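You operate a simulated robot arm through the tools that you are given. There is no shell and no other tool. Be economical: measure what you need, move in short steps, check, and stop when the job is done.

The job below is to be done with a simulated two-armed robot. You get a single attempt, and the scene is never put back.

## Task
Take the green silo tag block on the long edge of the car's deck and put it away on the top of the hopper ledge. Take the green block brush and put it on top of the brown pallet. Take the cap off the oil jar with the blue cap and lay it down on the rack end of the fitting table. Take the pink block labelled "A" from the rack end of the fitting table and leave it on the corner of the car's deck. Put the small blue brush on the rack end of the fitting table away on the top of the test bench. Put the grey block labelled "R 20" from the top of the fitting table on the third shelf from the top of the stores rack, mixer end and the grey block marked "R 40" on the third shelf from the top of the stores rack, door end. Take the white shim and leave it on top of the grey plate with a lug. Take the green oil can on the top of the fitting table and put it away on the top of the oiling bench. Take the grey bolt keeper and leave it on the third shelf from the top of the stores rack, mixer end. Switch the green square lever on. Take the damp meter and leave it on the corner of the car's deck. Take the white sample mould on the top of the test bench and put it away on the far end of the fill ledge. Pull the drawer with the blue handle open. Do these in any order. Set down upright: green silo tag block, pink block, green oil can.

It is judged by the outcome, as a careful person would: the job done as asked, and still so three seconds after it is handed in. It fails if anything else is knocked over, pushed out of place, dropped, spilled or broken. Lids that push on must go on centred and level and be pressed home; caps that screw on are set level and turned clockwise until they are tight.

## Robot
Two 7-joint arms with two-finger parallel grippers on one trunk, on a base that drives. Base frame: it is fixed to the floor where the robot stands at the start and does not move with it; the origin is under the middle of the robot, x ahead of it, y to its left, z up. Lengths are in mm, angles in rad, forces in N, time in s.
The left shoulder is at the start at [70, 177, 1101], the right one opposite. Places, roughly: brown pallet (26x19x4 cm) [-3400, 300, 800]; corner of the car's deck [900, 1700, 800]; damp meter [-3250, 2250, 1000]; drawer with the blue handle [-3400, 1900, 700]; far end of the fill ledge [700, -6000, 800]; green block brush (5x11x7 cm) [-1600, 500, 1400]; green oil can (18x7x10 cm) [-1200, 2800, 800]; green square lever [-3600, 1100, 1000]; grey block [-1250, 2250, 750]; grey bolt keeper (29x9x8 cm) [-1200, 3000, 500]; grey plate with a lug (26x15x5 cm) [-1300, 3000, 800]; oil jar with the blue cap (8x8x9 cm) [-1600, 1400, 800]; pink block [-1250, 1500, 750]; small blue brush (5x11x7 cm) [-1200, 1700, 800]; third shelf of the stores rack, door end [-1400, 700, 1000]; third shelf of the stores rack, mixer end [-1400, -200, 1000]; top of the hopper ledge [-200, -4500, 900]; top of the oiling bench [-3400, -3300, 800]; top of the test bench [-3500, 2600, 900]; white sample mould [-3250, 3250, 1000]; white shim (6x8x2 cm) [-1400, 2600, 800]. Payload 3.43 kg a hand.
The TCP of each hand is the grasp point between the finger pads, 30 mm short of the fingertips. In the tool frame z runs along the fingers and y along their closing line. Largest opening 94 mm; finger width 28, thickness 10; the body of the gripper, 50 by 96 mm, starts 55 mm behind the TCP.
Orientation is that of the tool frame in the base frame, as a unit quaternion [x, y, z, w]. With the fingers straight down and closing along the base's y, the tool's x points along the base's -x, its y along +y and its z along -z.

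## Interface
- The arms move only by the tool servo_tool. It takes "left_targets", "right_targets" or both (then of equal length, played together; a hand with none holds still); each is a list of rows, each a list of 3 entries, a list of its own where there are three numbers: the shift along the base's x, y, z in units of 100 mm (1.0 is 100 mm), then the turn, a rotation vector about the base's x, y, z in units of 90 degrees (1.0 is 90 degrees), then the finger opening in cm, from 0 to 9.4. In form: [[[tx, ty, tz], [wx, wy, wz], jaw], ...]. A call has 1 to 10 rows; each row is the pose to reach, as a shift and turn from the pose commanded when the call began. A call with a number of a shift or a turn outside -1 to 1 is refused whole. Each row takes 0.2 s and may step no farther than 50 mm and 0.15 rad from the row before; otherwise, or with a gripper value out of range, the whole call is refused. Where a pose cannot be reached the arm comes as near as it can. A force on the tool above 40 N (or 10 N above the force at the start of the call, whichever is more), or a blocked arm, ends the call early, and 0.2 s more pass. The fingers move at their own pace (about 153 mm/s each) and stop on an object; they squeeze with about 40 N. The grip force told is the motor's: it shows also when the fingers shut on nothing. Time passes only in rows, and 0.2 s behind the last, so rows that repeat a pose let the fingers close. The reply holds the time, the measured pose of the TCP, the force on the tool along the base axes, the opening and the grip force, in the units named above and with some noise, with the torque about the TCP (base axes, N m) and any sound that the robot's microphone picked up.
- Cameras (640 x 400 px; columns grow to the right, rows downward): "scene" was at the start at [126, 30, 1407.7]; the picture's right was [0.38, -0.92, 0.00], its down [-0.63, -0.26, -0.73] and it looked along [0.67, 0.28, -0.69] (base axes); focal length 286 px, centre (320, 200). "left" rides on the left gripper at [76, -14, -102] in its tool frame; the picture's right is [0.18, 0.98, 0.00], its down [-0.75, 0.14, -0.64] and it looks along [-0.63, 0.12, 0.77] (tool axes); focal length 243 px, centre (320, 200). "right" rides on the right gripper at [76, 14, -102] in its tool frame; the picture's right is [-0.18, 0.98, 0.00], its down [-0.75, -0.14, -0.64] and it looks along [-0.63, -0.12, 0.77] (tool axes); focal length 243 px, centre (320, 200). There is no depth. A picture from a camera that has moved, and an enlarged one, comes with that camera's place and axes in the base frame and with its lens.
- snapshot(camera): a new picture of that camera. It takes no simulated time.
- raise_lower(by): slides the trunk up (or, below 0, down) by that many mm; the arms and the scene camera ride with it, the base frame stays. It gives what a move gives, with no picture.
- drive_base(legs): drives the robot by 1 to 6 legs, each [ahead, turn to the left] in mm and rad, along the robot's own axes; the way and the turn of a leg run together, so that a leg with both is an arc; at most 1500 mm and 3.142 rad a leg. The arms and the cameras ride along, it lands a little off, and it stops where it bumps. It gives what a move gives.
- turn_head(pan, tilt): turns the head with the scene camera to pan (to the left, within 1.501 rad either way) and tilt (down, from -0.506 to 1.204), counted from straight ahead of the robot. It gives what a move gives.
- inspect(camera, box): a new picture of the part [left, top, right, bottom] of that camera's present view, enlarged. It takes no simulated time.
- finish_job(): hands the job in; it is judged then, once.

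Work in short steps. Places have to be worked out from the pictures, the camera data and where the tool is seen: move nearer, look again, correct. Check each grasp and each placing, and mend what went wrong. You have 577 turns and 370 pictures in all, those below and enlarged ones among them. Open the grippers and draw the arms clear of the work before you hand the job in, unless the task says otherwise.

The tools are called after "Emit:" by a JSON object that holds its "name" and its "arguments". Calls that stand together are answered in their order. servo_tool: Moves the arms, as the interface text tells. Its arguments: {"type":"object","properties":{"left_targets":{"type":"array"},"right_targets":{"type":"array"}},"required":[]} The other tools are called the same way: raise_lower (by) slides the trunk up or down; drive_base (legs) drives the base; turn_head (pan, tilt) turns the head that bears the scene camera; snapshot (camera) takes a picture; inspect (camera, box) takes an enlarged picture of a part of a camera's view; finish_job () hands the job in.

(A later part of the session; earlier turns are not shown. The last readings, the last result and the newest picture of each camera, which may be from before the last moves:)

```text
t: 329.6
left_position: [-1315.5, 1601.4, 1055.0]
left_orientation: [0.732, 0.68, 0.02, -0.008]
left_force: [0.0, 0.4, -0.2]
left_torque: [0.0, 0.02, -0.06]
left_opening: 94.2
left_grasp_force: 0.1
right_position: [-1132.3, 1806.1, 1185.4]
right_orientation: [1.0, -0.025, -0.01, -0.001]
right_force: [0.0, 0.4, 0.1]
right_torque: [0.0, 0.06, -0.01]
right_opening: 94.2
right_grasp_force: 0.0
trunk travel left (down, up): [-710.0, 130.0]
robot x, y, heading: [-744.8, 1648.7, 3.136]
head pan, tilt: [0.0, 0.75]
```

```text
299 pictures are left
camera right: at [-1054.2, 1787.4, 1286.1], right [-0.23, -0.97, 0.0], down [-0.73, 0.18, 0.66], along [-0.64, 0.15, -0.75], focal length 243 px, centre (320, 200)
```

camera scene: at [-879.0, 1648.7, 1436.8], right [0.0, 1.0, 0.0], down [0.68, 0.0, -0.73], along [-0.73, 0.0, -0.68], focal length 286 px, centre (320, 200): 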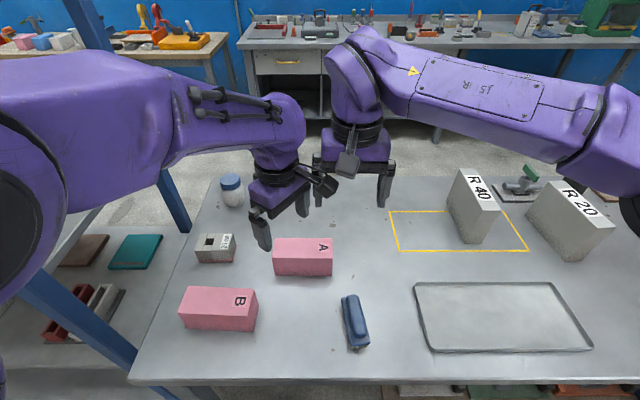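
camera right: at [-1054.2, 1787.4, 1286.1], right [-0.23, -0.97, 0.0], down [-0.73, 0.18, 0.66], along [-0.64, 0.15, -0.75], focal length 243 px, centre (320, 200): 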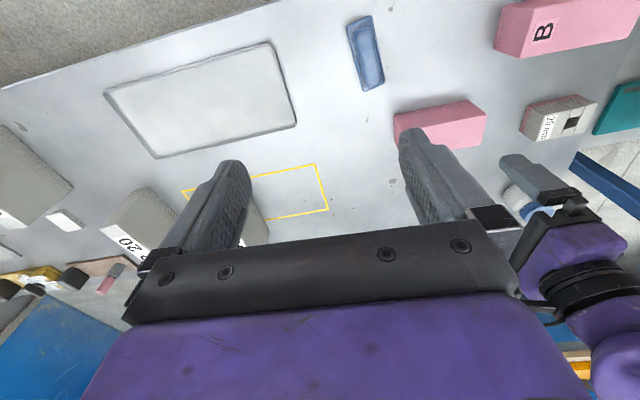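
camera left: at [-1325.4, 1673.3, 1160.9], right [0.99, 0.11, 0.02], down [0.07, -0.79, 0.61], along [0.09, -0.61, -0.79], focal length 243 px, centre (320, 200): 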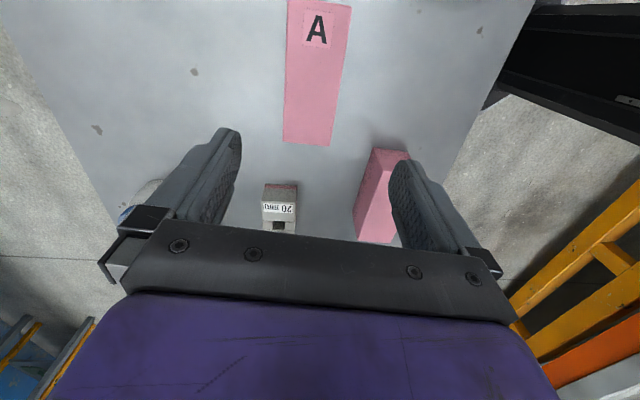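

Block A is centred at about [-1318, 1609] and the left hand straddles it. I correct the small tilt, then lower the trunk 110 mm.

Emit:
{"name": "servo_tool", "arguments": {"left_targets": [[[-0.02, 0.06, 0], [-0.025, 0.0115, 0.045], 9.4], [[-0.02, 0.06, 0], [-0.025, 0.0115, 0.045], 9.4]]}}

Emit:
{"name": "raise_lower", "arguments": {"by": -110}}

Emit:
{"name": "snapshot", "arguments": {"camera": "left"}}

Emit:
{"name": "snapshot", "arguments": {"camera": "scene"}}

```text
t: 330.2
left_position: [-1323.0, 1596.5, 1060.0]
left_orientation: [0.7, 0.714, 0.012, -0.009]
left_force: [-0.3, 0.2, -1.0]
left_torque: [0.01, 0.01, 0.02]
left_opening: 94.3
left_grasp_force: 0.0
right_position: [-1132.7, 1804.2, 1185.8]
right_orientation: [1.0, -0.026, -0.01, -0.001]
right_force: [0.4, 0.2, -0.2]
right_torque: [-0.01, -0.01, 0.01]
right_opening: 93.9
right_grasp_force: 0.0
trunk travel left (down, up): [-710.0, 130.0]
robot x, y, heading: [-745.1, 1648.4, 3.141]
head pan, tilt: [0.0, 0.75]
```

```text
t: 331.6
left_position: [-1323.3, 1595.3, 946.7]
left_orientation: [0.699, 0.715, 0.013, -0.006]
left_force: [-0.3, -0.3, -0.5]
left_torque: [-0.02, 0.03, 0.0]
left_opening: 93.9
left_grasp_force: 0.1
right_position: [-1132.7, 1805.3, 1075.9]
right_orientation: [1.0, -0.026, -0.009, -0.002]
right_force: [0.1, 0.0, 0.6]
right_torque: [-0.02, 0.01, -0.01]
right_opening: 93.9
right_grasp_force: 0.0
trunk travel left (down, up): [-600.0, 240.0]
robot x, y, heading: [-743.8, 1646.0, 3.138]
head pan, tilt: [0.0, 0.75]
```

```text
298 pictures are left
camera left: at [-1338.2, 1668.9, 1051.0], right [0.98, 0.2, 0.01], down [0.15, -0.77, 0.62], along [0.14, -0.61, -0.78], focal length 243 px, centre (320, 200)
```

left: 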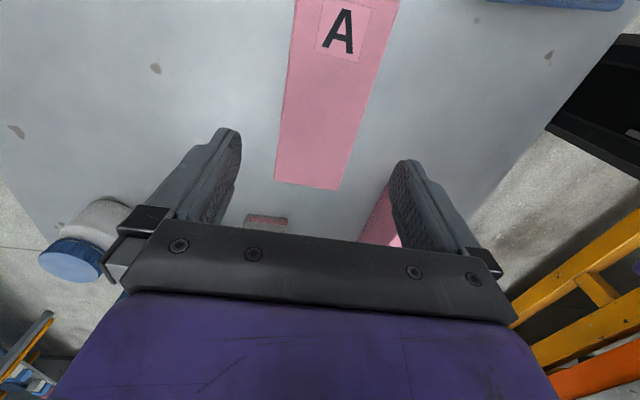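

```text
297 pictures are left
camera scene: at [-877.8, 1647.8, 1327.0], right [0.0, 1.0, 0.0], down [0.68, 0.0, -0.73], along [-0.73, 0.0, -0.68], focal length 286 px, centre (320, 200)
```

scene: 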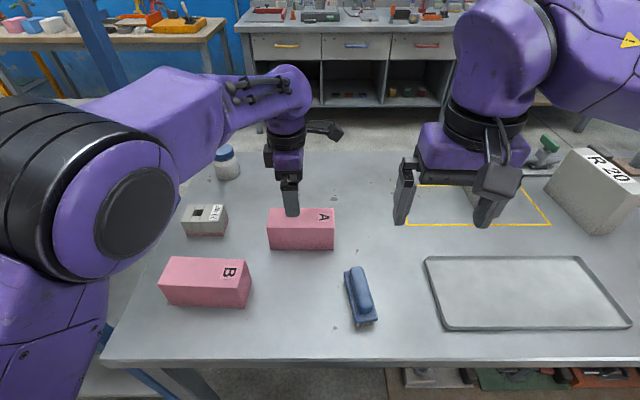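

Block top z≈863, centre ≈[-1320, 1607]; the fingers straddle it. I descend about 104 mm and close.

Emit:
{"name": "servo_tool", "arguments": {"left_targets": [[[0.03, 0.1, -0.3], [0, 0, 0], 9.4], [[0.03, 0.1, -0.6], [0, 0, 0], 9.4], [[0.03, 0.1, -0.85], [0, 0, 0], 9.4], [[0.03, 0.1, -1.0], [0, 0, 0], 9.4], [[0.03, 0.1, -1.0], [0, 0, 0], 5], [[0.03, 0.1, -1.0], [0, 0, 0], 5], [[0.03, 0.1, -1.0], [0, 0, 0], 5]]}}

Emit:
{"name": "snapshot", "arguments": {"camera": "left"}}

```text
t: 333.2
left_position: [-1316.8, 1616.6, 842.7]
left_orientation: [0.705, 0.709, 0.0, 0.004]
left_force: [-7.2, 5.8, 21.5]
left_torque: [0.7, 0.3, -0.23]
left_opening: 68.4
left_grasp_force: 39.7
right_position: [-1131.9, 1806.3, 1076.3]
right_orientation: [1.0, -0.026, -0.011, 0.0]
right_force: [-0.5, 0.2, 0.3]
right_torque: [-0.01, -0.01, 0.0]
right_opening: 93.8
right_grasp_force: 0.0
trunk travel left (down, up): [-600.0, 240.0]
robot x, y, heading: [-746.0, 1646.3, 3.141]
head pan, tilt: [0.0, 0.75]
```

```text
296 pictures are left
camera left: at [-1330.1, 1692.9, 946.3], right [0.98, 0.19, 0.0], down [0.14, -0.75, 0.65], along [0.12, -0.63, -0.76], focal length 243 px, centre (320, 200)
```

left: 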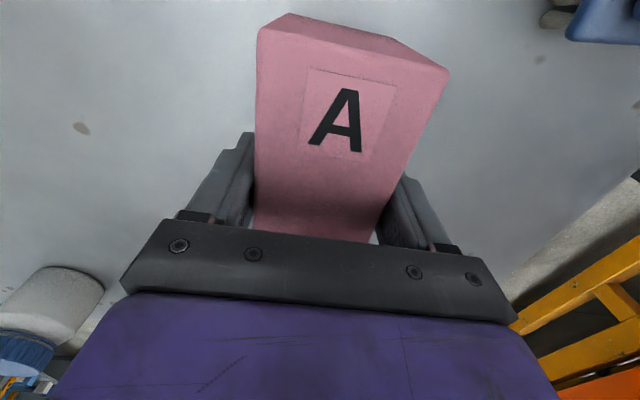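

Block A is held (68 mm). I lift it 100 mm by the arm and then check the right camera for the brush.

Emit:
{"name": "servo_tool", "arguments": {"left_targets": [[[0, 0, 0.3], [0, 0, 0], 5], [[0, 0, 0.6], [0, 0, 0], 5], [[0, 0, 0.9], [0, 0, 0], 5], [[0, 0, 1.0], [0, 0, 0], 5]]}}

Emit:
{"name": "snapshot", "arguments": {"camera": "right"}}

Emit:
{"name": "inspect", "arguments": {"camera": "scene", "box": [300, 220, 460, 340]}}

```text
t: 334.4
left_position: [-1308.5, 1612.0, 896.1]
left_orientation: [0.706, 0.706, 0.032, 0.04]
left_force: [0.1, 0.4, -5.5]
left_torque: [0.07, -0.01, -0.01]
left_opening: 68.2
left_grasp_force: 40.3
right_position: [-1134.1, 1803.9, 1075.3]
right_orientation: [1.0, -0.026, -0.01, -0.001]
right_force: [-0.2, 0.5, 0.4]
right_torque: [-0.01, 0.02, 0.0]
right_opening: 93.8
right_grasp_force: 0.0
trunk travel left (down, up): [-600.0, 240.0]
robot x, y, heading: [-745.0, 1646.4, 3.135]
head pan, tilt: [0.0, 0.75]
stopped in row 4 (left hand): the arm was blocked; the commanded pose is now the measured one
```

```text
295 pictures are left
camera right: at [-1056.0, 1787.3, 1175.5], right [-0.23, -0.97, 0.0], down [-0.73, 0.18, 0.66], along [-0.64, 0.15, -0.75], focal length 243 px, centre (320, 200)
```

right: 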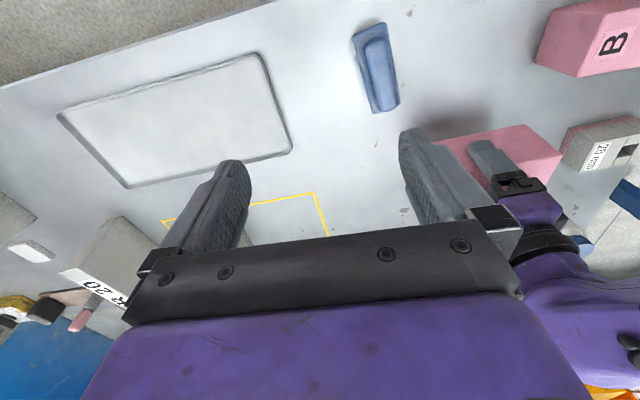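

```text
3.33 times, centred on (380, 280) of scene
camera zoom: at [-879.2, 1647.5, 1326.8], right [0.0, 1.0, 0.0], down [0.68, 0.0, -0.73], along [-0.73, 0.0, -0.68], focal length 953 px, centre (120, -67)
```

zoom: 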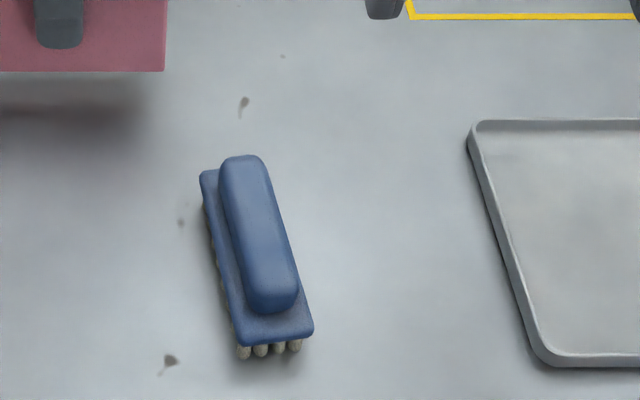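

Left lift was blocked partway (arm posture), but the block hangs 53 mm clear. The brush is at about [-1141, 1726], turned 7°. I bring the right hand over it and down 100 mm.

Emit:
{"name": "servo_tool", "arguments": {"right_targets": [[[0, -0.3, -0.1], [0, 0, 0.06], 9.4], [[-0.05, -0.6, -0.3], [0, 0, 0.115], 9.4], [[-0.08, -0.78, -0.6], [0, 0, 0.115], 9.4], [[-0.08, -0.78, -1.0], [0, 0, 0.115], 9.4]]}}

Emit:
{"name": "snapshot", "arguments": {"camera": "right"}}

```text
t: 335.4
left_position: [-1307.0, 1613.3, 897.6]
left_orientation: [0.706, 0.707, 0.031, 0.038]
left_force: [-0.4, 0.8, -5.7]
left_torque: [0.04, 0.01, -0.02]
left_opening: 68.4
left_grasp_force: 39.7
right_position: [-1142.7, 1728.3, 975.3]
right_orientation: [0.998, 0.064, -0.009, 0.0]
right_force: [0.1, 0.2, -1.2]
right_torque: [-0.03, 0.01, -0.01]
right_opening: 93.8
right_grasp_force: 0.1
trunk travel left (down, up): [-600.0, 240.0]
robot x, y, heading: [-747.6, 1649.6, 3.139]
head pan, tilt: [0.0, 0.75]
```

```text
293 pictures are left
camera right: at [-1062.7, 1723.8, 1074.9], right [-0.06, -1.0, 0.0], down [-0.75, 0.04, 0.66], along [-0.66, 0.03, -0.75], focal length 243 px, centre (320, 200)
```

right: 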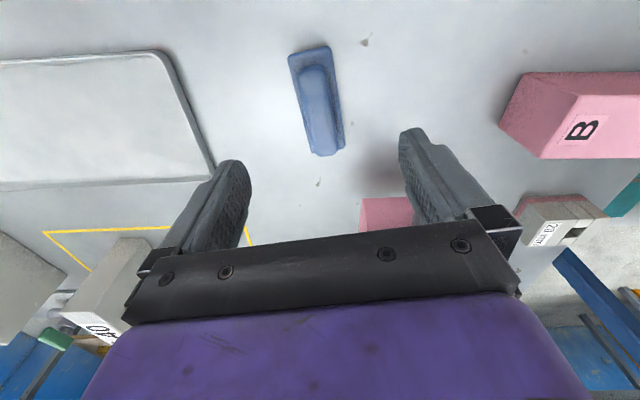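

The brush is centred between the fingers and aligned. I descend 100 mm, then 12 more and close.

Emit:
{"name": "servo_tool", "arguments": {"right_targets": [[[0, 0, -0.4], [0, 0, 0], 8], [[0, 0, -0.8], [0, 0, 0], 8], [[0, 0, -1.0], [0, 0, 0], 8]]}}

Emit:
{"name": "servo_tool", "arguments": {"right_targets": [[[0, 0, -0.12], [0, 0, 0], 8], [[0, 0, -0.12], [0, 0, 0], 3], [[0, 0, -0.12], [0, 0, 0], 3], [[0, 0, -0.12], [0, 0, 0], 3]]}}

Emit:
{"name": "snapshot", "arguments": {"camera": "right"}}

```text
t: 336.2
left_position: [-1306.8, 1614.6, 898.8]
left_orientation: [0.706, 0.706, 0.031, 0.037]
left_force: [0.3, -0.3, -6.7]
left_torque: [0.03, 0.0, 0.0]
left_opening: 68.4
left_grasp_force: 40.0
right_position: [-1141.4, 1727.7, 875.2]
right_orientation: [0.998, 0.065, -0.009, -0.001]
right_force: [-0.4, -0.1, 0.7]
right_torque: [0.04, 0.0, 0.01]
right_opening: 80.0
right_grasp_force: 0.0
trunk travel left (down, up): [-600.0, 240.0]
robot x, y, heading: [-747.3, 1649.6, 3.138]
head pan, tilt: [0.0, 0.75]
```

```text
t: 337.2
left_position: [-1307.7, 1613.0, 898.5]
left_orientation: [0.706, 0.707, 0.03, 0.037]
left_force: [-0.3, 0.6, -5.9]
left_torque: [0.0, 0.06, -0.01]
left_opening: 68.4
left_grasp_force: 39.5
right_position: [-1141.9, 1728.3, 863.2]
right_orientation: [0.998, 0.065, -0.009, 0.0]
right_force: [0.6, -0.2, 0.5]
right_torque: [0.05, 0.0, 0.0]
right_opening: 30.0
right_grasp_force: 0.1
trunk travel left (down, up): [-600.0, 240.0]
robot x, y, heading: [-749.6, 1649.5, 3.137]
head pan, tilt: [0.0, 0.75]
```

```text
292 pictures are left
camera right: at [-1061.3, 1723.9, 963.9], right [-0.06, -1.0, 0.0], down [-0.75, 0.04, 0.66], along [-0.66, 0.03, -0.75], focal length 243 px, centre (320, 200)
```

right: 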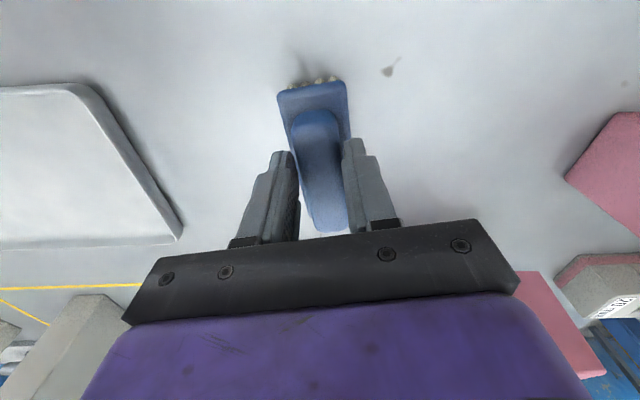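

The fingers stopped at the commanded 30 mm around the handle without force. I close further.

Emit:
{"name": "servo_tool", "arguments": {"right_targets": [[[0, 0, 0], [0, 0, 0], 1], [[0, 0, 0], [0, 0, 0], 1], [[0, 0, 0], [0, 0, 0], 1]]}}

Emit:
{"name": "servo_tool", "arguments": {"right_targets": [[[0, 0, 0.4], [0, 0, 0], 1], [[0, 0, 0.8], [0, 0, 0], 1], [[0, 0, 1.0], [0, 0, 0], 1]]}}

Emit:
{"name": "raise_lower", "arguments": {"by": 150}}

Emit:
{"name": "snapshot", "arguments": {"camera": "scene"}}

```text
t: 338.1
left_position: [-1308.2, 1612.9, 897.7]
left_orientation: [0.706, 0.706, 0.031, 0.038]
left_force: [0.2, -0.1, -6.3]
left_torque: [0.07, 0.03, 0.0]
left_opening: 68.2
left_grasp_force: 39.8
right_position: [-1140.6, 1727.7, 864.3]
right_orientation: [0.998, 0.064, -0.01, -0.001]
right_force: [0.0, -0.1, 2.4]
right_torque: [0.02, -0.12, -0.05]
right_opening: 27.1
right_grasp_force: 40.2
trunk travel left (down, up): [-600.0, 240.0]
robot x, y, heading: [-746.7, 1650.6, 3.142]
head pan, tilt: [0.0, 0.75]
```

```text
t: 338.9
left_position: [-1307.8, 1613.5, 898.3]
left_orientation: [0.706, 0.706, 0.03, 0.038]
left_force: [0.5, -0.9, -6.7]
left_torque: [0.02, 0.05, -0.01]
left_opening: 68.5
left_grasp_force: 39.8
right_position: [-1141.6, 1726.5, 964.8]
right_orientation: [0.998, 0.065, -0.01, 0.0]
right_force: [0.7, 0.2, -0.9]
right_torque: [-0.02, 0.02, -0.01]
right_opening: 26.9
right_grasp_force: 40.0
trunk travel left (down, up): [-600.0, 240.0]
robot x, y, heading: [-744.0, 1653.4, 3.141]
head pan, tilt: [0.0, 0.75]
```

```text
t: 340.6
left_position: [-1308.2, 1614.3, 1047.3]
left_orientation: [0.706, 0.706, 0.031, 0.039]
left_force: [0.3, 0.7, -5.9]
left_torque: [0.05, -0.03, -0.01]
left_opening: 68.4
left_grasp_force: 39.7
right_position: [-1142.5, 1728.1, 1114.1]
right_orientation: [0.998, 0.065, -0.009, 0.0]
right_force: [0.1, 0.0, -1.8]
right_torque: [-0.04, -0.01, -0.03]
right_opening: 26.8
right_grasp_force: 39.9
trunk travel left (down, up): [-750.0, 90.0]
robot x, y, heading: [-746.4, 1652.9, 3.146]
head pan, tilt: [0.0, 0.75]
```

```text
291 pictures are left
camera scene: at [-879.4, 1647.8, 1476.7], right [0.0, 1.0, 0.0], down [0.68, 0.0, -0.73], along [-0.73, 0.0, -0.68], focal length 286 px, centre (320, 200)
```

scene: 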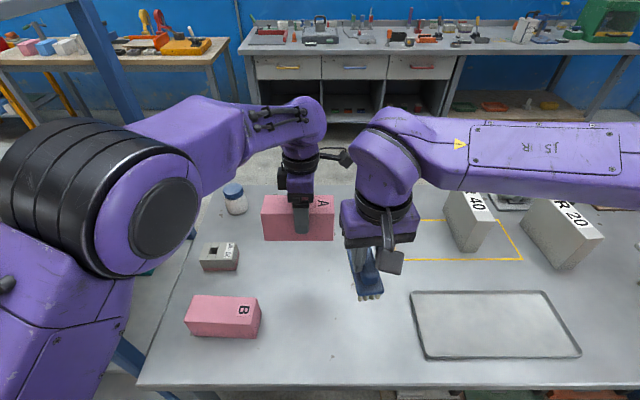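

Both A and the brush are held. I back off, turn round to face the car and look at the deck's corner.

Emit:
{"name": "drive_base", "arguments": {"legs": [[-300, 0], [0, -3.14]]}}

Emit:
{"name": "turn_head", "arguments": {"pan": 0, "tilt": 0.45}}

Emit:
{"name": "snapshot", "arguments": {"camera": "scene"}}

```text
t: 350.0
left_position: [120.6, 1692.2, 1047.0]
left_orientation: [0.712, -0.701, -0.038, 0.03]
left_force: [0.3, 0.1, -5.9]
left_torque: [-0.04, 0.02, -0.01]
left_opening: 68.1
left_grasp_force: 39.8
right_position: [-45.0, 1576.0, 1114.8]
right_orientation: [-0.071, 0.997, 0.0, 0.009]
right_force: [-0.8, 0.5, -0.6]
right_torque: [-0.02, 0.02, 0.03]
right_opening: 26.8
right_grasp_force: 39.9
trunk travel left (down, up): [-750.0, 90.0]
robot x, y, heading: [-437.1, 1649.2, 0.003]
head pan, tilt: [0.0, 0.75]
```

```text
t: 350.8
left_position: [121.4, 1691.5, 1048.2]
left_orientation: [0.711, -0.701, -0.037, 0.032]
left_force: [0.3, -0.3, -5.2]
left_torque: [-0.04, -0.01, -0.01]
left_opening: 68.2
left_grasp_force: 39.9
right_position: [-44.7, 1575.0, 1114.2]
right_orientation: [-0.071, 0.997, 0.0, 0.009]
right_force: [0.5, 0.4, -1.1]
right_torque: [0.0, 0.04, -0.01]
right_opening: 27.0
right_grasp_force: 40.3
trunk travel left (down, up): [-750.0, 90.0]
robot x, y, heading: [-443.9, 1646.2, 0.014]
head pan, tilt: [0.0, 0.45]
```

```text
290 pictures are left
camera scene: at [-300.3, 1648.1, 1503.1], right [0.01, -1.0, 0.0], down [-0.44, 0.0, -0.9], along [0.9, 0.01, -0.44], focal length 286 px, centre (320, 200)
```

scene: 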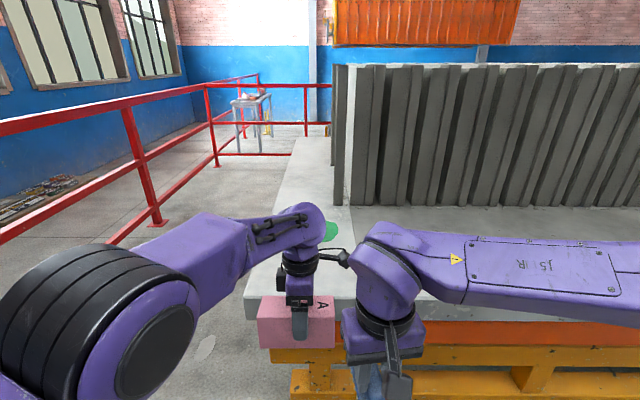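

I zoom in to see the deck corner and the green spot.

Emit:
{"name": "inspect", "arguments": {"camera": "scene", "box": [220, 100, 420, 340]}}

Emit:
{"name": "snapshot", "arguments": {"camera": "left"}}

```text
1.67 times, centred on (320, 220) of scene
camera zoom: at [-300.3, 1648.1, 1503.1], right [0.01, -1.0, 0.0], down [-0.44, 0.0, -0.9], along [0.9, 0.01, -0.44], focal length 477 px, centre (320, 167)
```

zoom: 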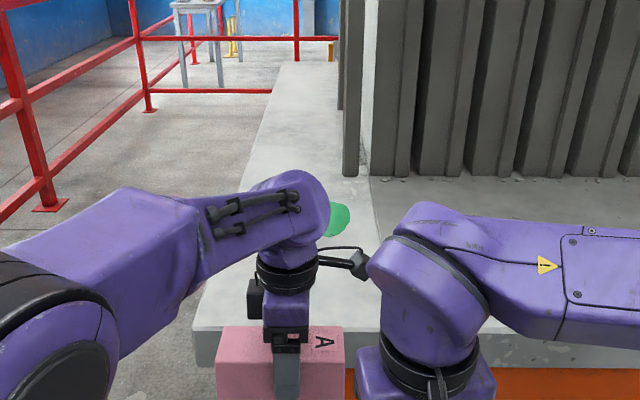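

```text
288 pictures are left
camera left: at [147.0, 1615.1, 1147.5], right [-0.98, -0.2, 0.09], down [-0.09, 0.75, 0.66], along [-0.2, 0.64, -0.75], focal length 243 px, centre (320, 200)
```

left: 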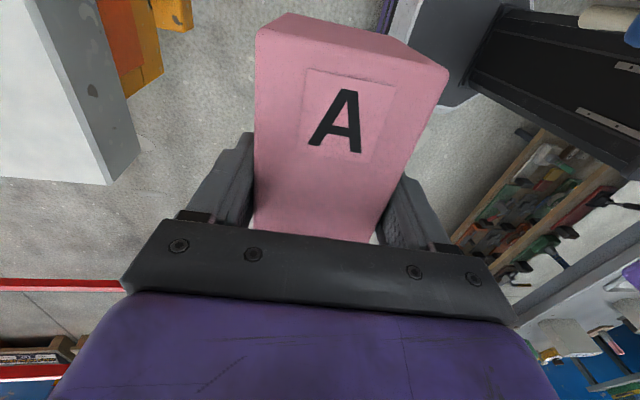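

The near corner of the deck is at [375, 1903]; the given place [900, 1700] lies in the clear part by the north end. I'll serve it from the car's north side, standing near [850, 2260] and facing south.

Emit:
{"name": "drive_base", "arguments": {"legs": [[0, 0.92], [750, 0], [0, -0.93], [820, 0], [0, -1.57]]}}

Emit:
{"name": "turn_head", "arguments": {"pan": 0, "tilt": 0.7}}

Emit:
{"name": "snapshot", "arguments": {"camera": "scene"}}

```text
t: 367.4
left_position: [861.2, 1690.7, 1048.6]
left_orientation: [0.002, 0.999, 0.048, 0.004]
left_force: [0.5, -0.1, -6.1]
left_torque: [-0.01, 0.0, -0.02]
left_opening: 68.3
left_grasp_force: 40.2
right_position: [747.0, 1857.5, 1113.8]
right_orientation: [0.662, 0.749, -0.007, 0.006]
right_force: [0.5, -0.4, -1.0]
right_torque: [0.04, 0.0, -0.01]
right_opening: 27.1
right_grasp_force: 40.1
trunk travel left (down, up): [-750.0, 90.0]
robot x, y, heading: [828.4, 2258.2, -1.577]
head pan, tilt: [0.0, 0.45]
```

```text
t: 368.2
left_position: [860.9, 1690.8, 1048.1]
left_orientation: [0.002, 0.999, 0.048, 0.004]
left_force: [0.1, 0.6, -6.5]
left_torque: [-0.04, 0.06, -0.01]
left_opening: 68.3
left_grasp_force: 39.6
right_position: [747.4, 1857.2, 1113.8]
right_orientation: [0.661, 0.75, -0.007, 0.006]
right_force: [0.1, 0.2, -1.6]
right_torque: [0.02, 0.0, 0.0]
right_opening: 27.1
right_grasp_force: 39.6
trunk travel left (down, up): [-750.0, 90.0]
robot x, y, heading: [828.2, 2254.0, -1.579]
head pan, tilt: [0.0, 0.7]
```

```text
287 pictures are left
camera scene: at [826.5, 2117.4, 1481.1], right [-1.0, 0.01, 0.0], down [0.01, 0.64, -0.76], along [-0.01, -0.76, -0.64], focal length 286 px, centre (320, 200)
```

scene: 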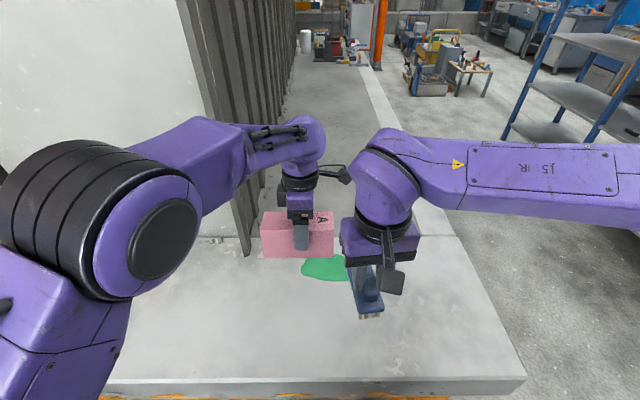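

The deck's north end is clear around [800, 1775]. I bring A there, level the tilt, and move the right hand aside.

Emit:
{"name": "servo_tool", "arguments": {"left_targets": [[[-0.1, 0.2, 0], [-0.02, 0, 0], 5], [[-0.25, 0.4, 0], [-0.04, 0.002, 0], 5], [[-0.4, 0.65, 0], [-0.061, 0.005, 0], 5], [[-0.5, 0.85, 0], [-0.061, 0.005, 0], 5], [[-0.5, 0.85, 0], [-0.061, 0.005, 0], 5]], "right_targets": [[[-0.3, 0, 0], [0, 0, 0], 1], [[-0.6, 0, 0], [0, 0, 0], 1], [[-0.9, 0, 0], [0, 0, 0], 1], [[-1.0, 0, 0.2], [0, 0, 0], 1], [[-1.0, 0, 0.3], [0, 0, 0], 1]]}}

Emit:
{"name": "raise_lower", "arguments": {"by": -150}}

Emit:
{"name": "snapshot", "arguments": {"camera": "scene"}}

```text
t: 368.9
left_position: [844.4, 1763.2, 969.9]
left_orientation: [-0.023, 0.993, 0.114, -0.021]
left_force: [-0.5, 0.0, -6.4]
left_torque: [-0.02, 0.03, -0.01]
left_opening: 68.1
left_grasp_force: 40.1
right_position: [674.4, 1858.0, 1113.2]
right_orientation: [0.662, 0.75, -0.006, 0.007]
right_force: [0.1, 0.4, -1.5]
right_torque: [0.01, 0.03, 0.01]
right_opening: 27.1
right_grasp_force: 39.5
trunk travel left (down, up): [-750.0, 90.0]
robot x, y, heading: [827.8, 2255.7, -1.582]
head pan, tilt: [0.0, 0.7]
stopped in row 3 (left hand): the arm was blocked; the commanded pose is now the measured one
```

```text
t: 370.2
left_position: [844.1, 1765.3, 859.0]
left_orientation: [-0.023, 0.994, 0.107, -0.026]
left_force: [0.7, 23.5, 32.1]
left_torque: [-0.47, -0.46, 0.37]
left_opening: 68.2
left_grasp_force: 39.9
right_position: [675.6, 1865.7, 993.5]
right_orientation: [0.661, 0.75, -0.01, 0.009]
right_force: [-0.3, -1.6, -1.8]
right_torque: [0.02, 0.0, 0.01]
right_opening: 27.2
right_grasp_force: 39.7
trunk travel left (down, up): [-628.0, 212.0]
robot x, y, heading: [823.4, 2257.9, -1.576]
head pan, tilt: [0.0, 0.7]
stopped: the force on the tool passed its limit (the readings are from after the stop); the commanded pose is now the measured one
```

```text
286 pictures are left
camera scene: at [826.4, 2127.7, 1359.5], right [-1.0, 0.01, 0.0], down [0.01, 0.64, -0.77], along [-0.01, -0.77, -0.64], focal length 286 px, centre (320, 200)
```

scene: 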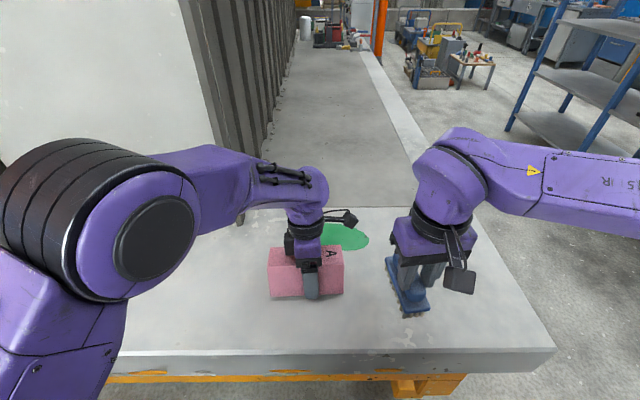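

A's lower edge is touching the deck with a 12° tilt as the arm meets a limit. I open slowly so that it settles flat.

Emit:
{"name": "servo_tool", "arguments": {"left_targets": [[[0, 0, 0], [0, 0, 0], 7.0], [[0, 0, 0], [0, 0, 0], 7.3], [[0, 0, 0], [0, 0, 0], 7.7], [[0, 0, 0], [0, 0, 0], 8.3], [[0, 0, 0], [0, 0, 0], 9.4]]}}

Emit:
{"name": "snapshot", "arguments": {"camera": "scene"}}

Emit:
{"name": "snapshot", "arguments": {"camera": "left"}}

```text
t: 371.3
left_position: [844.0, 1769.0, 860.0]
left_orientation: [-0.022, 0.994, 0.108, -0.025]
left_force: [0.4, 31.6, 31.3]
left_torque: [-0.14, -0.46, 0.45]
left_opening: 76.1
left_grasp_force: 0.1
right_position: [676.9, 1867.6, 995.2]
right_orientation: [0.661, 0.75, -0.011, 0.01]
right_force: [0.2, -0.4, -0.7]
right_torque: [0.0, -0.01, 0.01]
right_opening: 27.3
right_grasp_force: 40.1
trunk travel left (down, up): [-628.0, 212.0]
robot x, y, heading: [830.6, 2256.9, -1.581]
head pan, tilt: [0.0, 0.7]
stopped in row 5 (left hand): the force on the tool passed its limit (the readings are from after the stop); the commanded pose is now the measured one
```

```text
285 pictures are left
camera scene: at [826.6, 2129.9, 1360.0], right [-1.0, 0.01, 0.0], down [0.0, 0.64, -0.77], along [-0.01, -0.77, -0.64], focal length 286 px, centre (320, 200)
```

scene: 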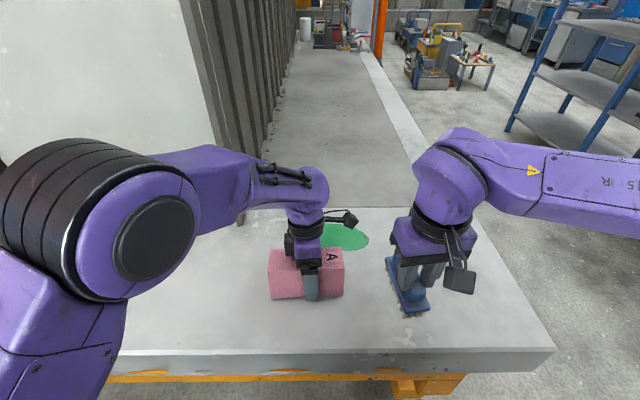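

```text
284 pictures are left
camera left: at [775.3, 1729.0, 960.3], right [-0.22, 0.95, 0.22], down [0.78, 0.04, 0.62], along [0.58, 0.31, -0.75], focal length 243 px, centre (320, 200)
```

left: 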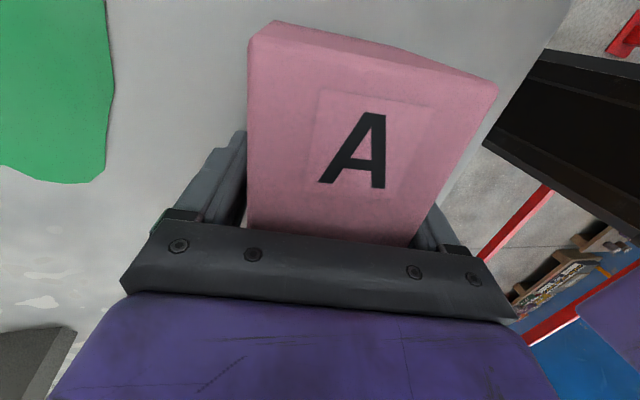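

The fingers are wedged lightly against the block. I raise the trunk 12 mm to relieve, then open fully.

Emit:
{"name": "raise_lower", "arguments": {"by": 12}}

Emit:
{"name": "servo_tool", "arguments": {"left_targets": [[[0, 0, 0], [0, 0, 0], 8.2], [[0, 0, 0], [0, 0, 0], 9.4], [[0, 0, 0], [0, 0, 0], 9.4]]}}

Emit:
{"name": "snapshot", "arguments": {"camera": "left"}}

```text
t: 371.9
left_position: [844.9, 1761.3, 866.9]
left_orientation: [-0.023, 0.993, 0.109, -0.024]
left_force: [-0.1, 3.6, 0.2]
left_torque: [-0.13, -0.01, 0.03]
left_opening: 94.2
left_grasp_force: 0.1
right_position: [676.0, 1859.5, 1004.4]
right_orientation: [0.662, 0.749, -0.007, 0.007]
right_force: [0.4, 0.6, -0.5]
right_torque: [-0.01, -0.03, 0.02]
right_opening: 27.2
right_grasp_force: 39.8
trunk travel left (down, up): [-640.0, 200.0]
robot x, y, heading: [824.5, 2255.0, -1.578]
head pan, tilt: [0.0, 0.7]
```

```text
t: 372.7
left_position: [843.5, 1759.0, 866.1]
left_orientation: [-0.022, 0.993, 0.111, -0.025]
left_force: [-0.1, -0.2, -0.6]
left_torque: [0.0, 0.03, 0.0]
left_opening: 94.0
left_grasp_force: 0.0
right_position: [675.8, 1858.2, 1003.4]
right_orientation: [0.663, 0.749, -0.006, 0.006]
right_force: [-0.3, 0.1, -2.3]
right_torque: [0.05, 0.02, -0.01]
right_opening: 26.9
right_grasp_force: 40.6
trunk travel left (down, up): [-640.0, 200.0]
robot x, y, heading: [829.4, 2256.4, -1.576]
head pan, tilt: [0.0, 0.7]
```

```text
283 pictures are left
camera left: at [775.4, 1720.2, 966.7], right [-0.22, 0.95, 0.22], down [0.78, 0.04, 0.62], along [0.58, 0.31, -0.75], focal length 243 px, centre (320, 200)
```

left: 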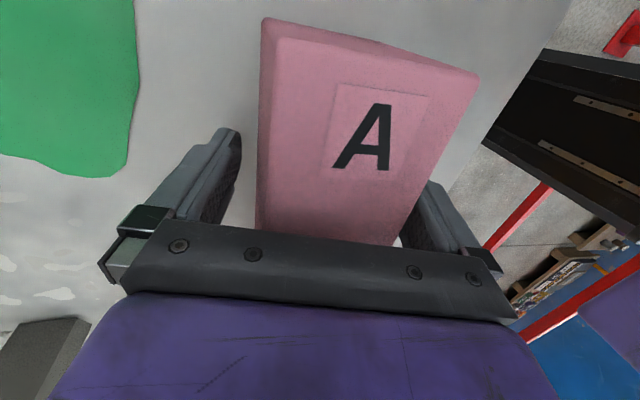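

Block A is free and standing. I raise the trunk 120 mm to draw the hand clear and check.

Emit:
{"name": "raise_lower", "arguments": {"by": 120}}

Emit:
{"name": "snapshot", "arguments": {"camera": "scene"}}

```text
t: 374.2
left_position: [843.6, 1761.0, 986.8]
left_orientation: [-0.023, 0.993, 0.109, -0.025]
left_force: [-0.5, -0.2, 0.2]
left_torque: [0.0, -0.03, 0.0]
left_opening: 93.7
left_grasp_force: 0.1
right_position: [674.4, 1858.7, 1123.6]
right_orientation: [0.661, 0.75, -0.007, 0.006]
right_force: [-0.4, 0.1, -1.2]
right_torque: [0.03, 0.0, 0.01]
right_opening: 27.2
right_grasp_force: 39.7
trunk travel left (down, up): [-760.0, 80.0]
robot x, y, heading: [826.8, 2256.6, -1.577]
head pan, tilt: [0.0, 0.7]
```

```text
282 pictures are left
camera scene: at [826.4, 2118.4, 1490.8], right [-1.0, 0.01, 0.0], down [0.01, 0.64, -0.76], along [-0.01, -0.76, -0.64], focal length 286 px, centre (320, 200)
```

scene: 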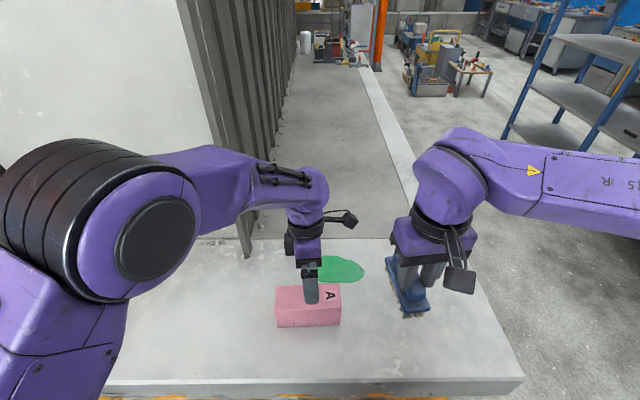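

A stands upright on the deck corner. I unwind the left wrist (tilt and 90° turn) before driving on.

Emit:
{"name": "servo_tool", "arguments": {"left_targets": [[[0, 0, 0.2], [-0.02, 0, -0.09], 9.4], [[0, 0.1, 0.4], [-0.04, 0, -0.18], 9.4], [[0, 0.2, 0.6], [-0.06, 0, -0.27], 9.4], [[0, 0.3, 0.8], [-0.08, 0, -0.36], 9.4], [[0, 0.4, 1.0], [-0.08, 0, -0.45], 9.4], [[0, 0.5, 1.0], [-0.08, 0, -0.54], 9.4], [[0, 0.5, 1.0], [-0.08, 0, -0.63], 9.4], [[0, 0.5, 1.0], [-0.08, 0, -0.72], 9.4], [[0, 0.5, 1.0], [-0.08, 0, -0.81], 9.4], [[0, 0.5, 1.0], [-0.08, 0, -0.9], 9.4]]}}

```text
t: 376.4
left_position: [843.2, 1810.6, 1087.0]
left_orientation: [0.63, 0.774, 0.042, 0.052]
left_force: [-0.7, 0.3, -0.2]
left_torque: [0.01, 0.03, -0.02]
left_opening: 93.8
left_grasp_force: 0.1
right_position: [674.9, 1858.2, 1123.3]
right_orientation: [0.662, 0.749, -0.007, 0.007]
right_force: [-0.3, -1.1, -0.4]
right_torque: [0.04, -0.02, -0.01]
right_opening: 27.1
right_grasp_force: 39.4
trunk travel left (down, up): [-760.0, 80.0]
robot x, y, heading: [827.5, 2254.7, -1.587]
head pan, tilt: [0.0, 0.7]
```

I level the remaining tilt and centre the left hand.

Emit:
{"name": "servo_tool", "arguments": {"left_targets": [[[0.3, 0, 0.3], [0, 0.045, -0.06], 9.4], [[0.7, 0, 0.6], [0, 0.085, -0.13], 9.4], [[0.9, 0, 0.6], [0, 0.085, -0.13], 9.4]]}}

```text
t: 377.2
left_position: [933.1, 1810.6, 1146.3]
left_orientation: [0.707, 0.707, -0.006, 0.003]
left_force: [-0.6, 0.7, -0.3]
left_torque: [0.02, -0.01, 0.02]
left_opening: 93.9
left_grasp_force: 0.0
right_position: [674.1, 1857.5, 1123.0]
right_orientation: [0.662, 0.749, -0.007, 0.007]
right_force: [-0.4, -0.1, -1.0]
right_torque: [0.04, 0.0, 0.01]
right_opening: 27.1
right_grasp_force: 40.0
trunk travel left (down, up): [-760.0, 80.0]
robot x, y, heading: [827.3, 2256.4, -1.575]
head pan, tilt: [0.0, 0.7]
```

Next the brush goes to the test bench. I drive west along the car's north side and look at the north end of the fitting table for a way round.

Emit:
{"name": "drive_base", "arguments": {"legs": [[0, -1.57], [1100, 0], [0, -0.7]]}}

Emit:
{"name": "turn_head", "arguments": {"pan": 0, "tilt": 0.35}}

Emit:
{"name": "snapshot", "arguments": {"camera": "scene"}}

```text
t: 388.5
left_position: [-687.7, 2454.1, 1146.0]
left_orientation: [0.942, -0.335, -0.006, -0.003]
left_force: [0.0, 0.5, 0.6]
left_torque: [0.0, 0.01, 0.01]
left_opening: 93.9
left_grasp_force: 0.0
right_position: [-486.4, 2623.9, 1123.8]
right_orientation: [0.96, -0.279, -0.008, -0.004]
right_force: [0.3, -0.7, -0.8]
right_torque: [-0.02, -0.01, 0.01]
right_opening: 27.0
right_grasp_force: 39.5
trunk travel left (down, up): [-760.0, 80.0]
robot x, y, heading: [-277.2, 2251.6, 2.449]
head pan, tilt: [0.0, 0.7]
```

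```text
t: 389.4
left_position: [-687.1, 2454.2, 1146.7]
left_orientation: [0.942, -0.335, -0.005, -0.003]
left_force: [-0.6, -0.3, 0.3]
left_torque: [-0.02, 0.01, 0.0]
left_opening: 94.3
left_grasp_force: 0.1
right_position: [-487.3, 2623.0, 1123.4]
right_orientation: [0.961, -0.278, -0.009, -0.003]
right_force: [0.2, 0.0, -1.0]
right_torque: [0.01, -0.01, 0.03]
right_opening: 27.0
right_grasp_force: 40.1
trunk travel left (down, up): [-760.0, 80.0]
robot x, y, heading: [-276.7, 2250.6, 2.446]
head pan, tilt: [0.0, 0.351]
```

```text
281 pictures are left
camera scene: at [-387.7, 2343.9, 1522.2], right [0.64, 0.77, 0.0], down [0.26, -0.22, -0.94], along [-0.72, 0.6, -0.34], focal length 286 px, centre (320, 200)
```

scene: 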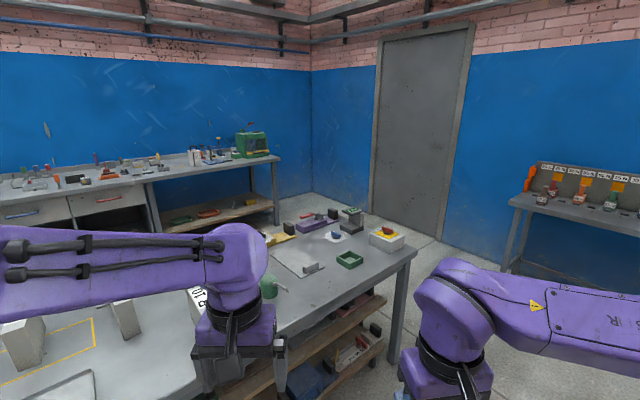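

The table's north end is near y≈3490 with open floor beyond. I go round it along y≈3950 to the west aisle.

Emit:
{"name": "drive_base", "arguments": {"legs": [[0, -0.687], [1500, 0], [230, 0], [0, 1.383], [1500, 0], [300, 0]]}}

Emit:
{"name": "turn_head", "arguments": {"pan": 0.5, "tilt": 0.4}}

Emit:
{"name": "snapshot", "arguments": {"camera": "scene"}}

```text
t: 412.1
left_position: [-2864.8, 3780.6, 1148.1]
left_orientation: [1.0, 0.019, -0.006, -0.002]
left_force: [0.5, 0.4, -0.3]
left_torque: [0.0, 0.04, -0.01]
left_opening: 94.1
left_grasp_force: 0.0
right_position: [-2824.2, 4042.0, 1124.7]
right_orientation: [0.997, 0.079, -0.011, 0.0]
right_force: [0.5, -0.2, -1.6]
right_torque: [0.03, -0.02, -0.01]
right_opening: 27.0
right_grasp_force: 39.8
trunk travel left (down, up): [-760.0, 80.0]
robot x, y, heading: [-2423.9, 3899.5, -3.117]
head pan, tilt: [0.0, 0.351]
```

```text
t: 413.0
left_position: [-2865.3, 3781.0, 1148.2]
left_orientation: [1.0, 0.019, -0.008, -0.002]
left_force: [-0.5, 0.6, 0.7]
left_torque: [0.02, -0.04, 0.01]
left_opening: 94.1
left_grasp_force: 0.1
right_position: [-2826.3, 4039.7, 1123.9]
right_orientation: [0.997, 0.079, -0.01, 0.0]
right_force: [0.2, -0.2, -0.6]
right_torque: [-0.01, -0.02, 0.02]
right_opening: 27.2
right_grasp_force: 40.3
trunk travel left (down, up): [-760.0, 80.0]
robot x, y, heading: [-2425.6, 3900.1, -3.115]
head pan, tilt: [0.499, 0.4]
```

```text
280 pictures are left
camera scene: at [-2555.6, 3852.2, 1517.8], right [-0.5, 0.86, 0.0], down [0.34, 0.2, -0.92], along [-0.8, -0.46, -0.39], focal length 286 px, centre (320, 200)
```

scene: 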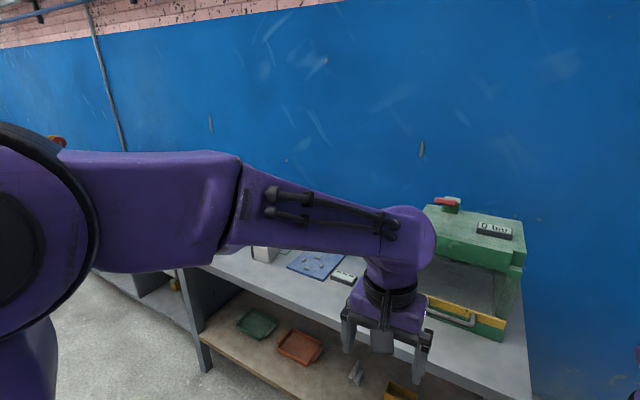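

The bench front edge is at about x≈-3130. I drive to about [-2650, 2900] and face the bench.

Emit:
{"name": "drive_base", "arguments": {"legs": [[0, 1.315], [1025, 0], [0, -1.34]]}}

Emit:
{"name": "turn_head", "arguments": {"pan": 0, "tilt": 0.5}}

Emit:
{"name": "raise_lower", "arguments": {"by": 80}}

Emit:
{"name": "snapshot", "arguments": {"camera": "scene"}}

```text
t: 424.9
left_position: [-3087.8, 2789.7, 1146.9]
left_orientation: [1.0, 0.007, -0.006, -0.002]
left_force: [-0.1, 0.9, -0.1]
left_torque: [0.0, -0.01, 0.02]
left_opening: 93.8
left_grasp_force: 0.1
right_position: [-3042.0, 3047.9, 1123.1]
right_orientation: [0.998, 0.067, -0.01, 0.0]
right_force: [0.6, -0.3, -1.1]
right_torque: [-0.02, -0.04, -0.01]
right_opening: 27.0
right_grasp_force: 40.0
trunk travel left (down, up): [-760.0, 80.0]
robot x, y, heading: [-2644.3, 2898.8, -3.139]
head pan, tilt: [0.499, 0.4]
```

```text
t: 425.9
left_position: [-3089.2, 2790.1, 1147.1]
left_orientation: [1.0, 0.007, -0.007, -0.001]
left_force: [-0.9, 0.5, -0.4]
left_torque: [-0.04, 0.01, 0.0]
left_opening: 93.9
left_grasp_force: 0.2
right_position: [-3042.0, 3048.4, 1123.9]
right_orientation: [0.998, 0.067, -0.01, -0.001]
right_force: [0.0, 0.1, -0.7]
right_torque: [0.03, 0.01, 0.01]
right_opening: 26.8
right_grasp_force: 39.4
trunk travel left (down, up): [-760.0, 80.0]
robot x, y, heading: [-2642.4, 2904.8, -3.138]
head pan, tilt: [0.0, 0.499]
```

```text
t: 427.0
left_position: [-3087.3, 2790.3, 1227.7]
left_orientation: [1.0, 0.007, -0.007, -0.002]
left_force: [0.4, 0.0, 0.4]
left_torque: [0.02, 0.01, 0.02]
left_opening: 94.0
left_grasp_force: 0.1
right_position: [-3042.3, 3048.2, 1203.8]
right_orientation: [0.998, 0.067, -0.009, 0.0]
right_force: [-0.3, -0.7, -1.4]
right_torque: [0.02, -0.04, -0.02]
right_opening: 27.1
right_grasp_force: 40.3
trunk travel left (down, up): [-840.0, 0.0]
robot x, y, heading: [-2645.3, 2903.9, -3.137]
head pan, tilt: [0.0, 0.499]
```

```text
279 pictures are left
camera scene: at [-2785.6, 2898.4, 1588.6], right [0.0, 1.0, 0.0], down [0.48, 0.0, -0.88], along [-0.88, 0.0, -0.48], focal length 286 px, centre (320, 200)
```

scene: 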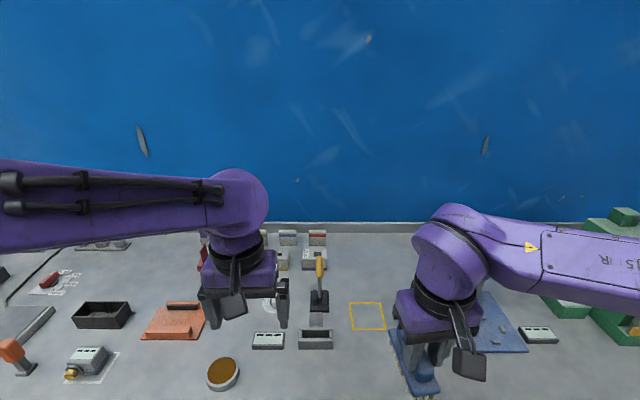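

I zoom in on the bench top to find free space and the objects.

Emit:
{"name": "inspect", "arguments": {"camera": "scene", "box": [0, 210, 320, 400]}}

Emit:
{"name": "inspect", "arguments": {"camera": "scene", "box": [320, 210, 640, 400]}}

```text
2.00 times, centred on (160, 305) of scene
camera zoom: at [-2785.6, 2898.4, 1588.6], right [0.0, 1.0, 0.0], down [0.48, 0.0, -0.88], along [-0.88, 0.0, -0.48], focal length 572 px, centre (640, -10)
```

zoom: 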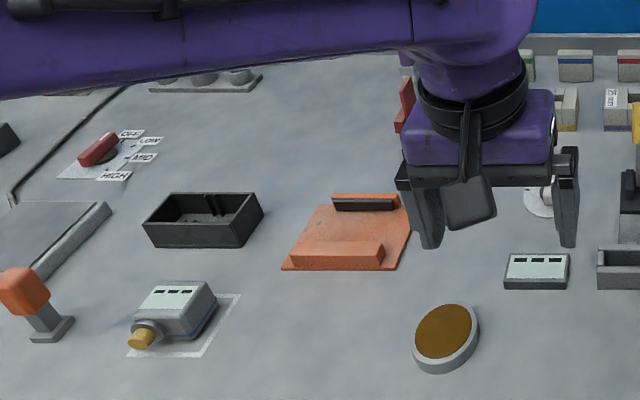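

```text
2.00 times, centred on (480, 305) of scene
camera zoom: at [-2785.6, 2898.4, 1588.6], right [0.0, 1.0, 0.0], down [0.48, 0.0, -0.88], along [-0.88, 0.0, -0.48], focal length 572 px, centre (0, -10)
```

zoom: 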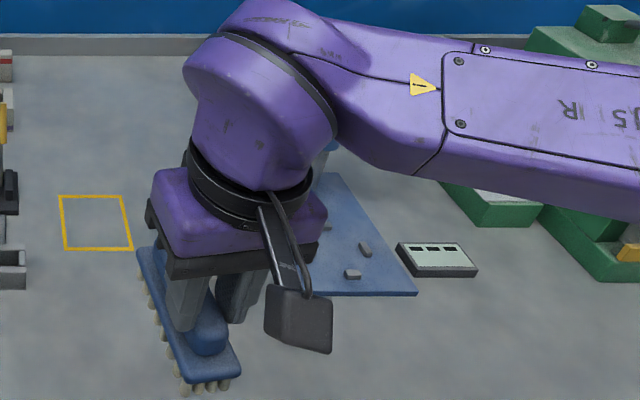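

The damp meter is at about [-3200, 2354]; a free patch for the brush is near [-3215, 2985]. I drive 150 mm ahead and check with the right camera.

Emit:
{"name": "drive_base", "arguments": {"legs": [[150, 0]]}}

Emit:
{"name": "servo_tool", "arguments": {"right_targets": [[[-0.1, -0.3, 0], [0, 0, 0], 1], [[-0.2, -0.63, 0], [0, 0, 0], 1]]}}

Emit:
{"name": "snapshot", "arguments": {"camera": "right"}}

Emit:
{"name": "snapshot", "arguments": {"camera": "scene"}}

```text
t: 428.4
left_position: [-3237.1, 2789.8, 1229.1]
left_orientation: [1.0, 0.007, -0.009, -0.002]
left_force: [-0.5, 0.6, -0.3]
left_torque: [-0.02, -0.01, 0.03]
left_opening: 94.1
left_grasp_force: 0.1
right_position: [-3191.4, 3047.8, 1204.5]
right_orientation: [0.998, 0.067, -0.01, -0.001]
right_force: [-0.5, -0.8, -1.6]
right_torque: [0.01, 0.01, 0.04]
right_opening: 27.3
right_grasp_force: 40.1
trunk travel left (down, up): [-840.0, 0.0]
robot x, y, heading: [-2795.8, 2894.1, -3.137]
head pan, tilt: [0.0, 0.499]
```

```text
t: 429.0
left_position: [-3239.3, 2787.2, 1227.6]
left_orientation: [1.0, 0.006, -0.007, -0.002]
left_force: [-0.5, -0.2, -0.1]
left_torque: [-0.01, 0.01, 0.01]
left_opening: 93.9
left_grasp_force: 0.0
right_position: [-3214.4, 2982.2, 1203.7]
right_orientation: [0.998, 0.067, -0.011, -0.002]
right_force: [-1.1, 0.0, -0.6]
right_torque: [0.02, -0.03, 0.01]
right_opening: 27.3
right_grasp_force: 39.9
trunk travel left (down, up): [-840.0, 0.0]
robot x, y, heading: [-2792.0, 2895.5, -3.14]
head pan, tilt: [0.0, 0.499]
```

```text
276 pictures are left
camera right: at [-3134.7, 2979.1, 1304.1], right [-0.05, -1.0, 0.0], down [-0.75, 0.04, 0.66], along [-0.66, 0.03, -0.75], focal length 243 px, centre (320, 200)
```

right: 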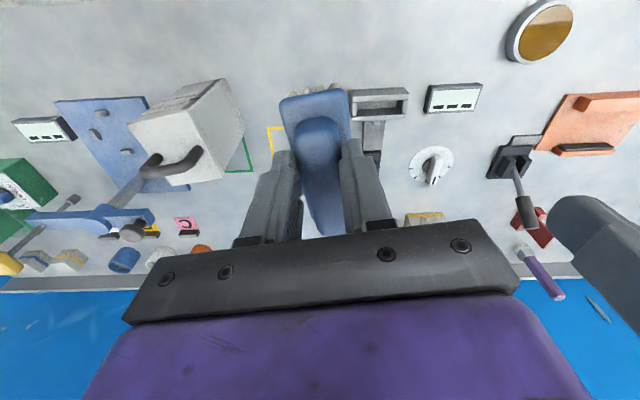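

```text
275 pictures are left
camera scene: at [-2937.7, 2894.5, 1588.6], right [0.0, 1.0, 0.0], down [0.48, 0.0, -0.88], along [-0.88, 0.0, -0.48], focal length 286 px, centre (320, 200)
```

scene: 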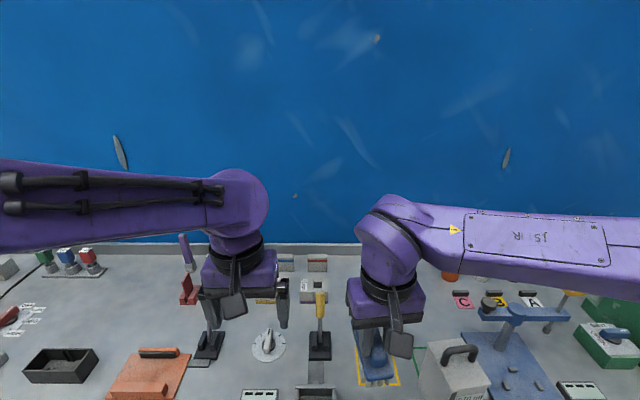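

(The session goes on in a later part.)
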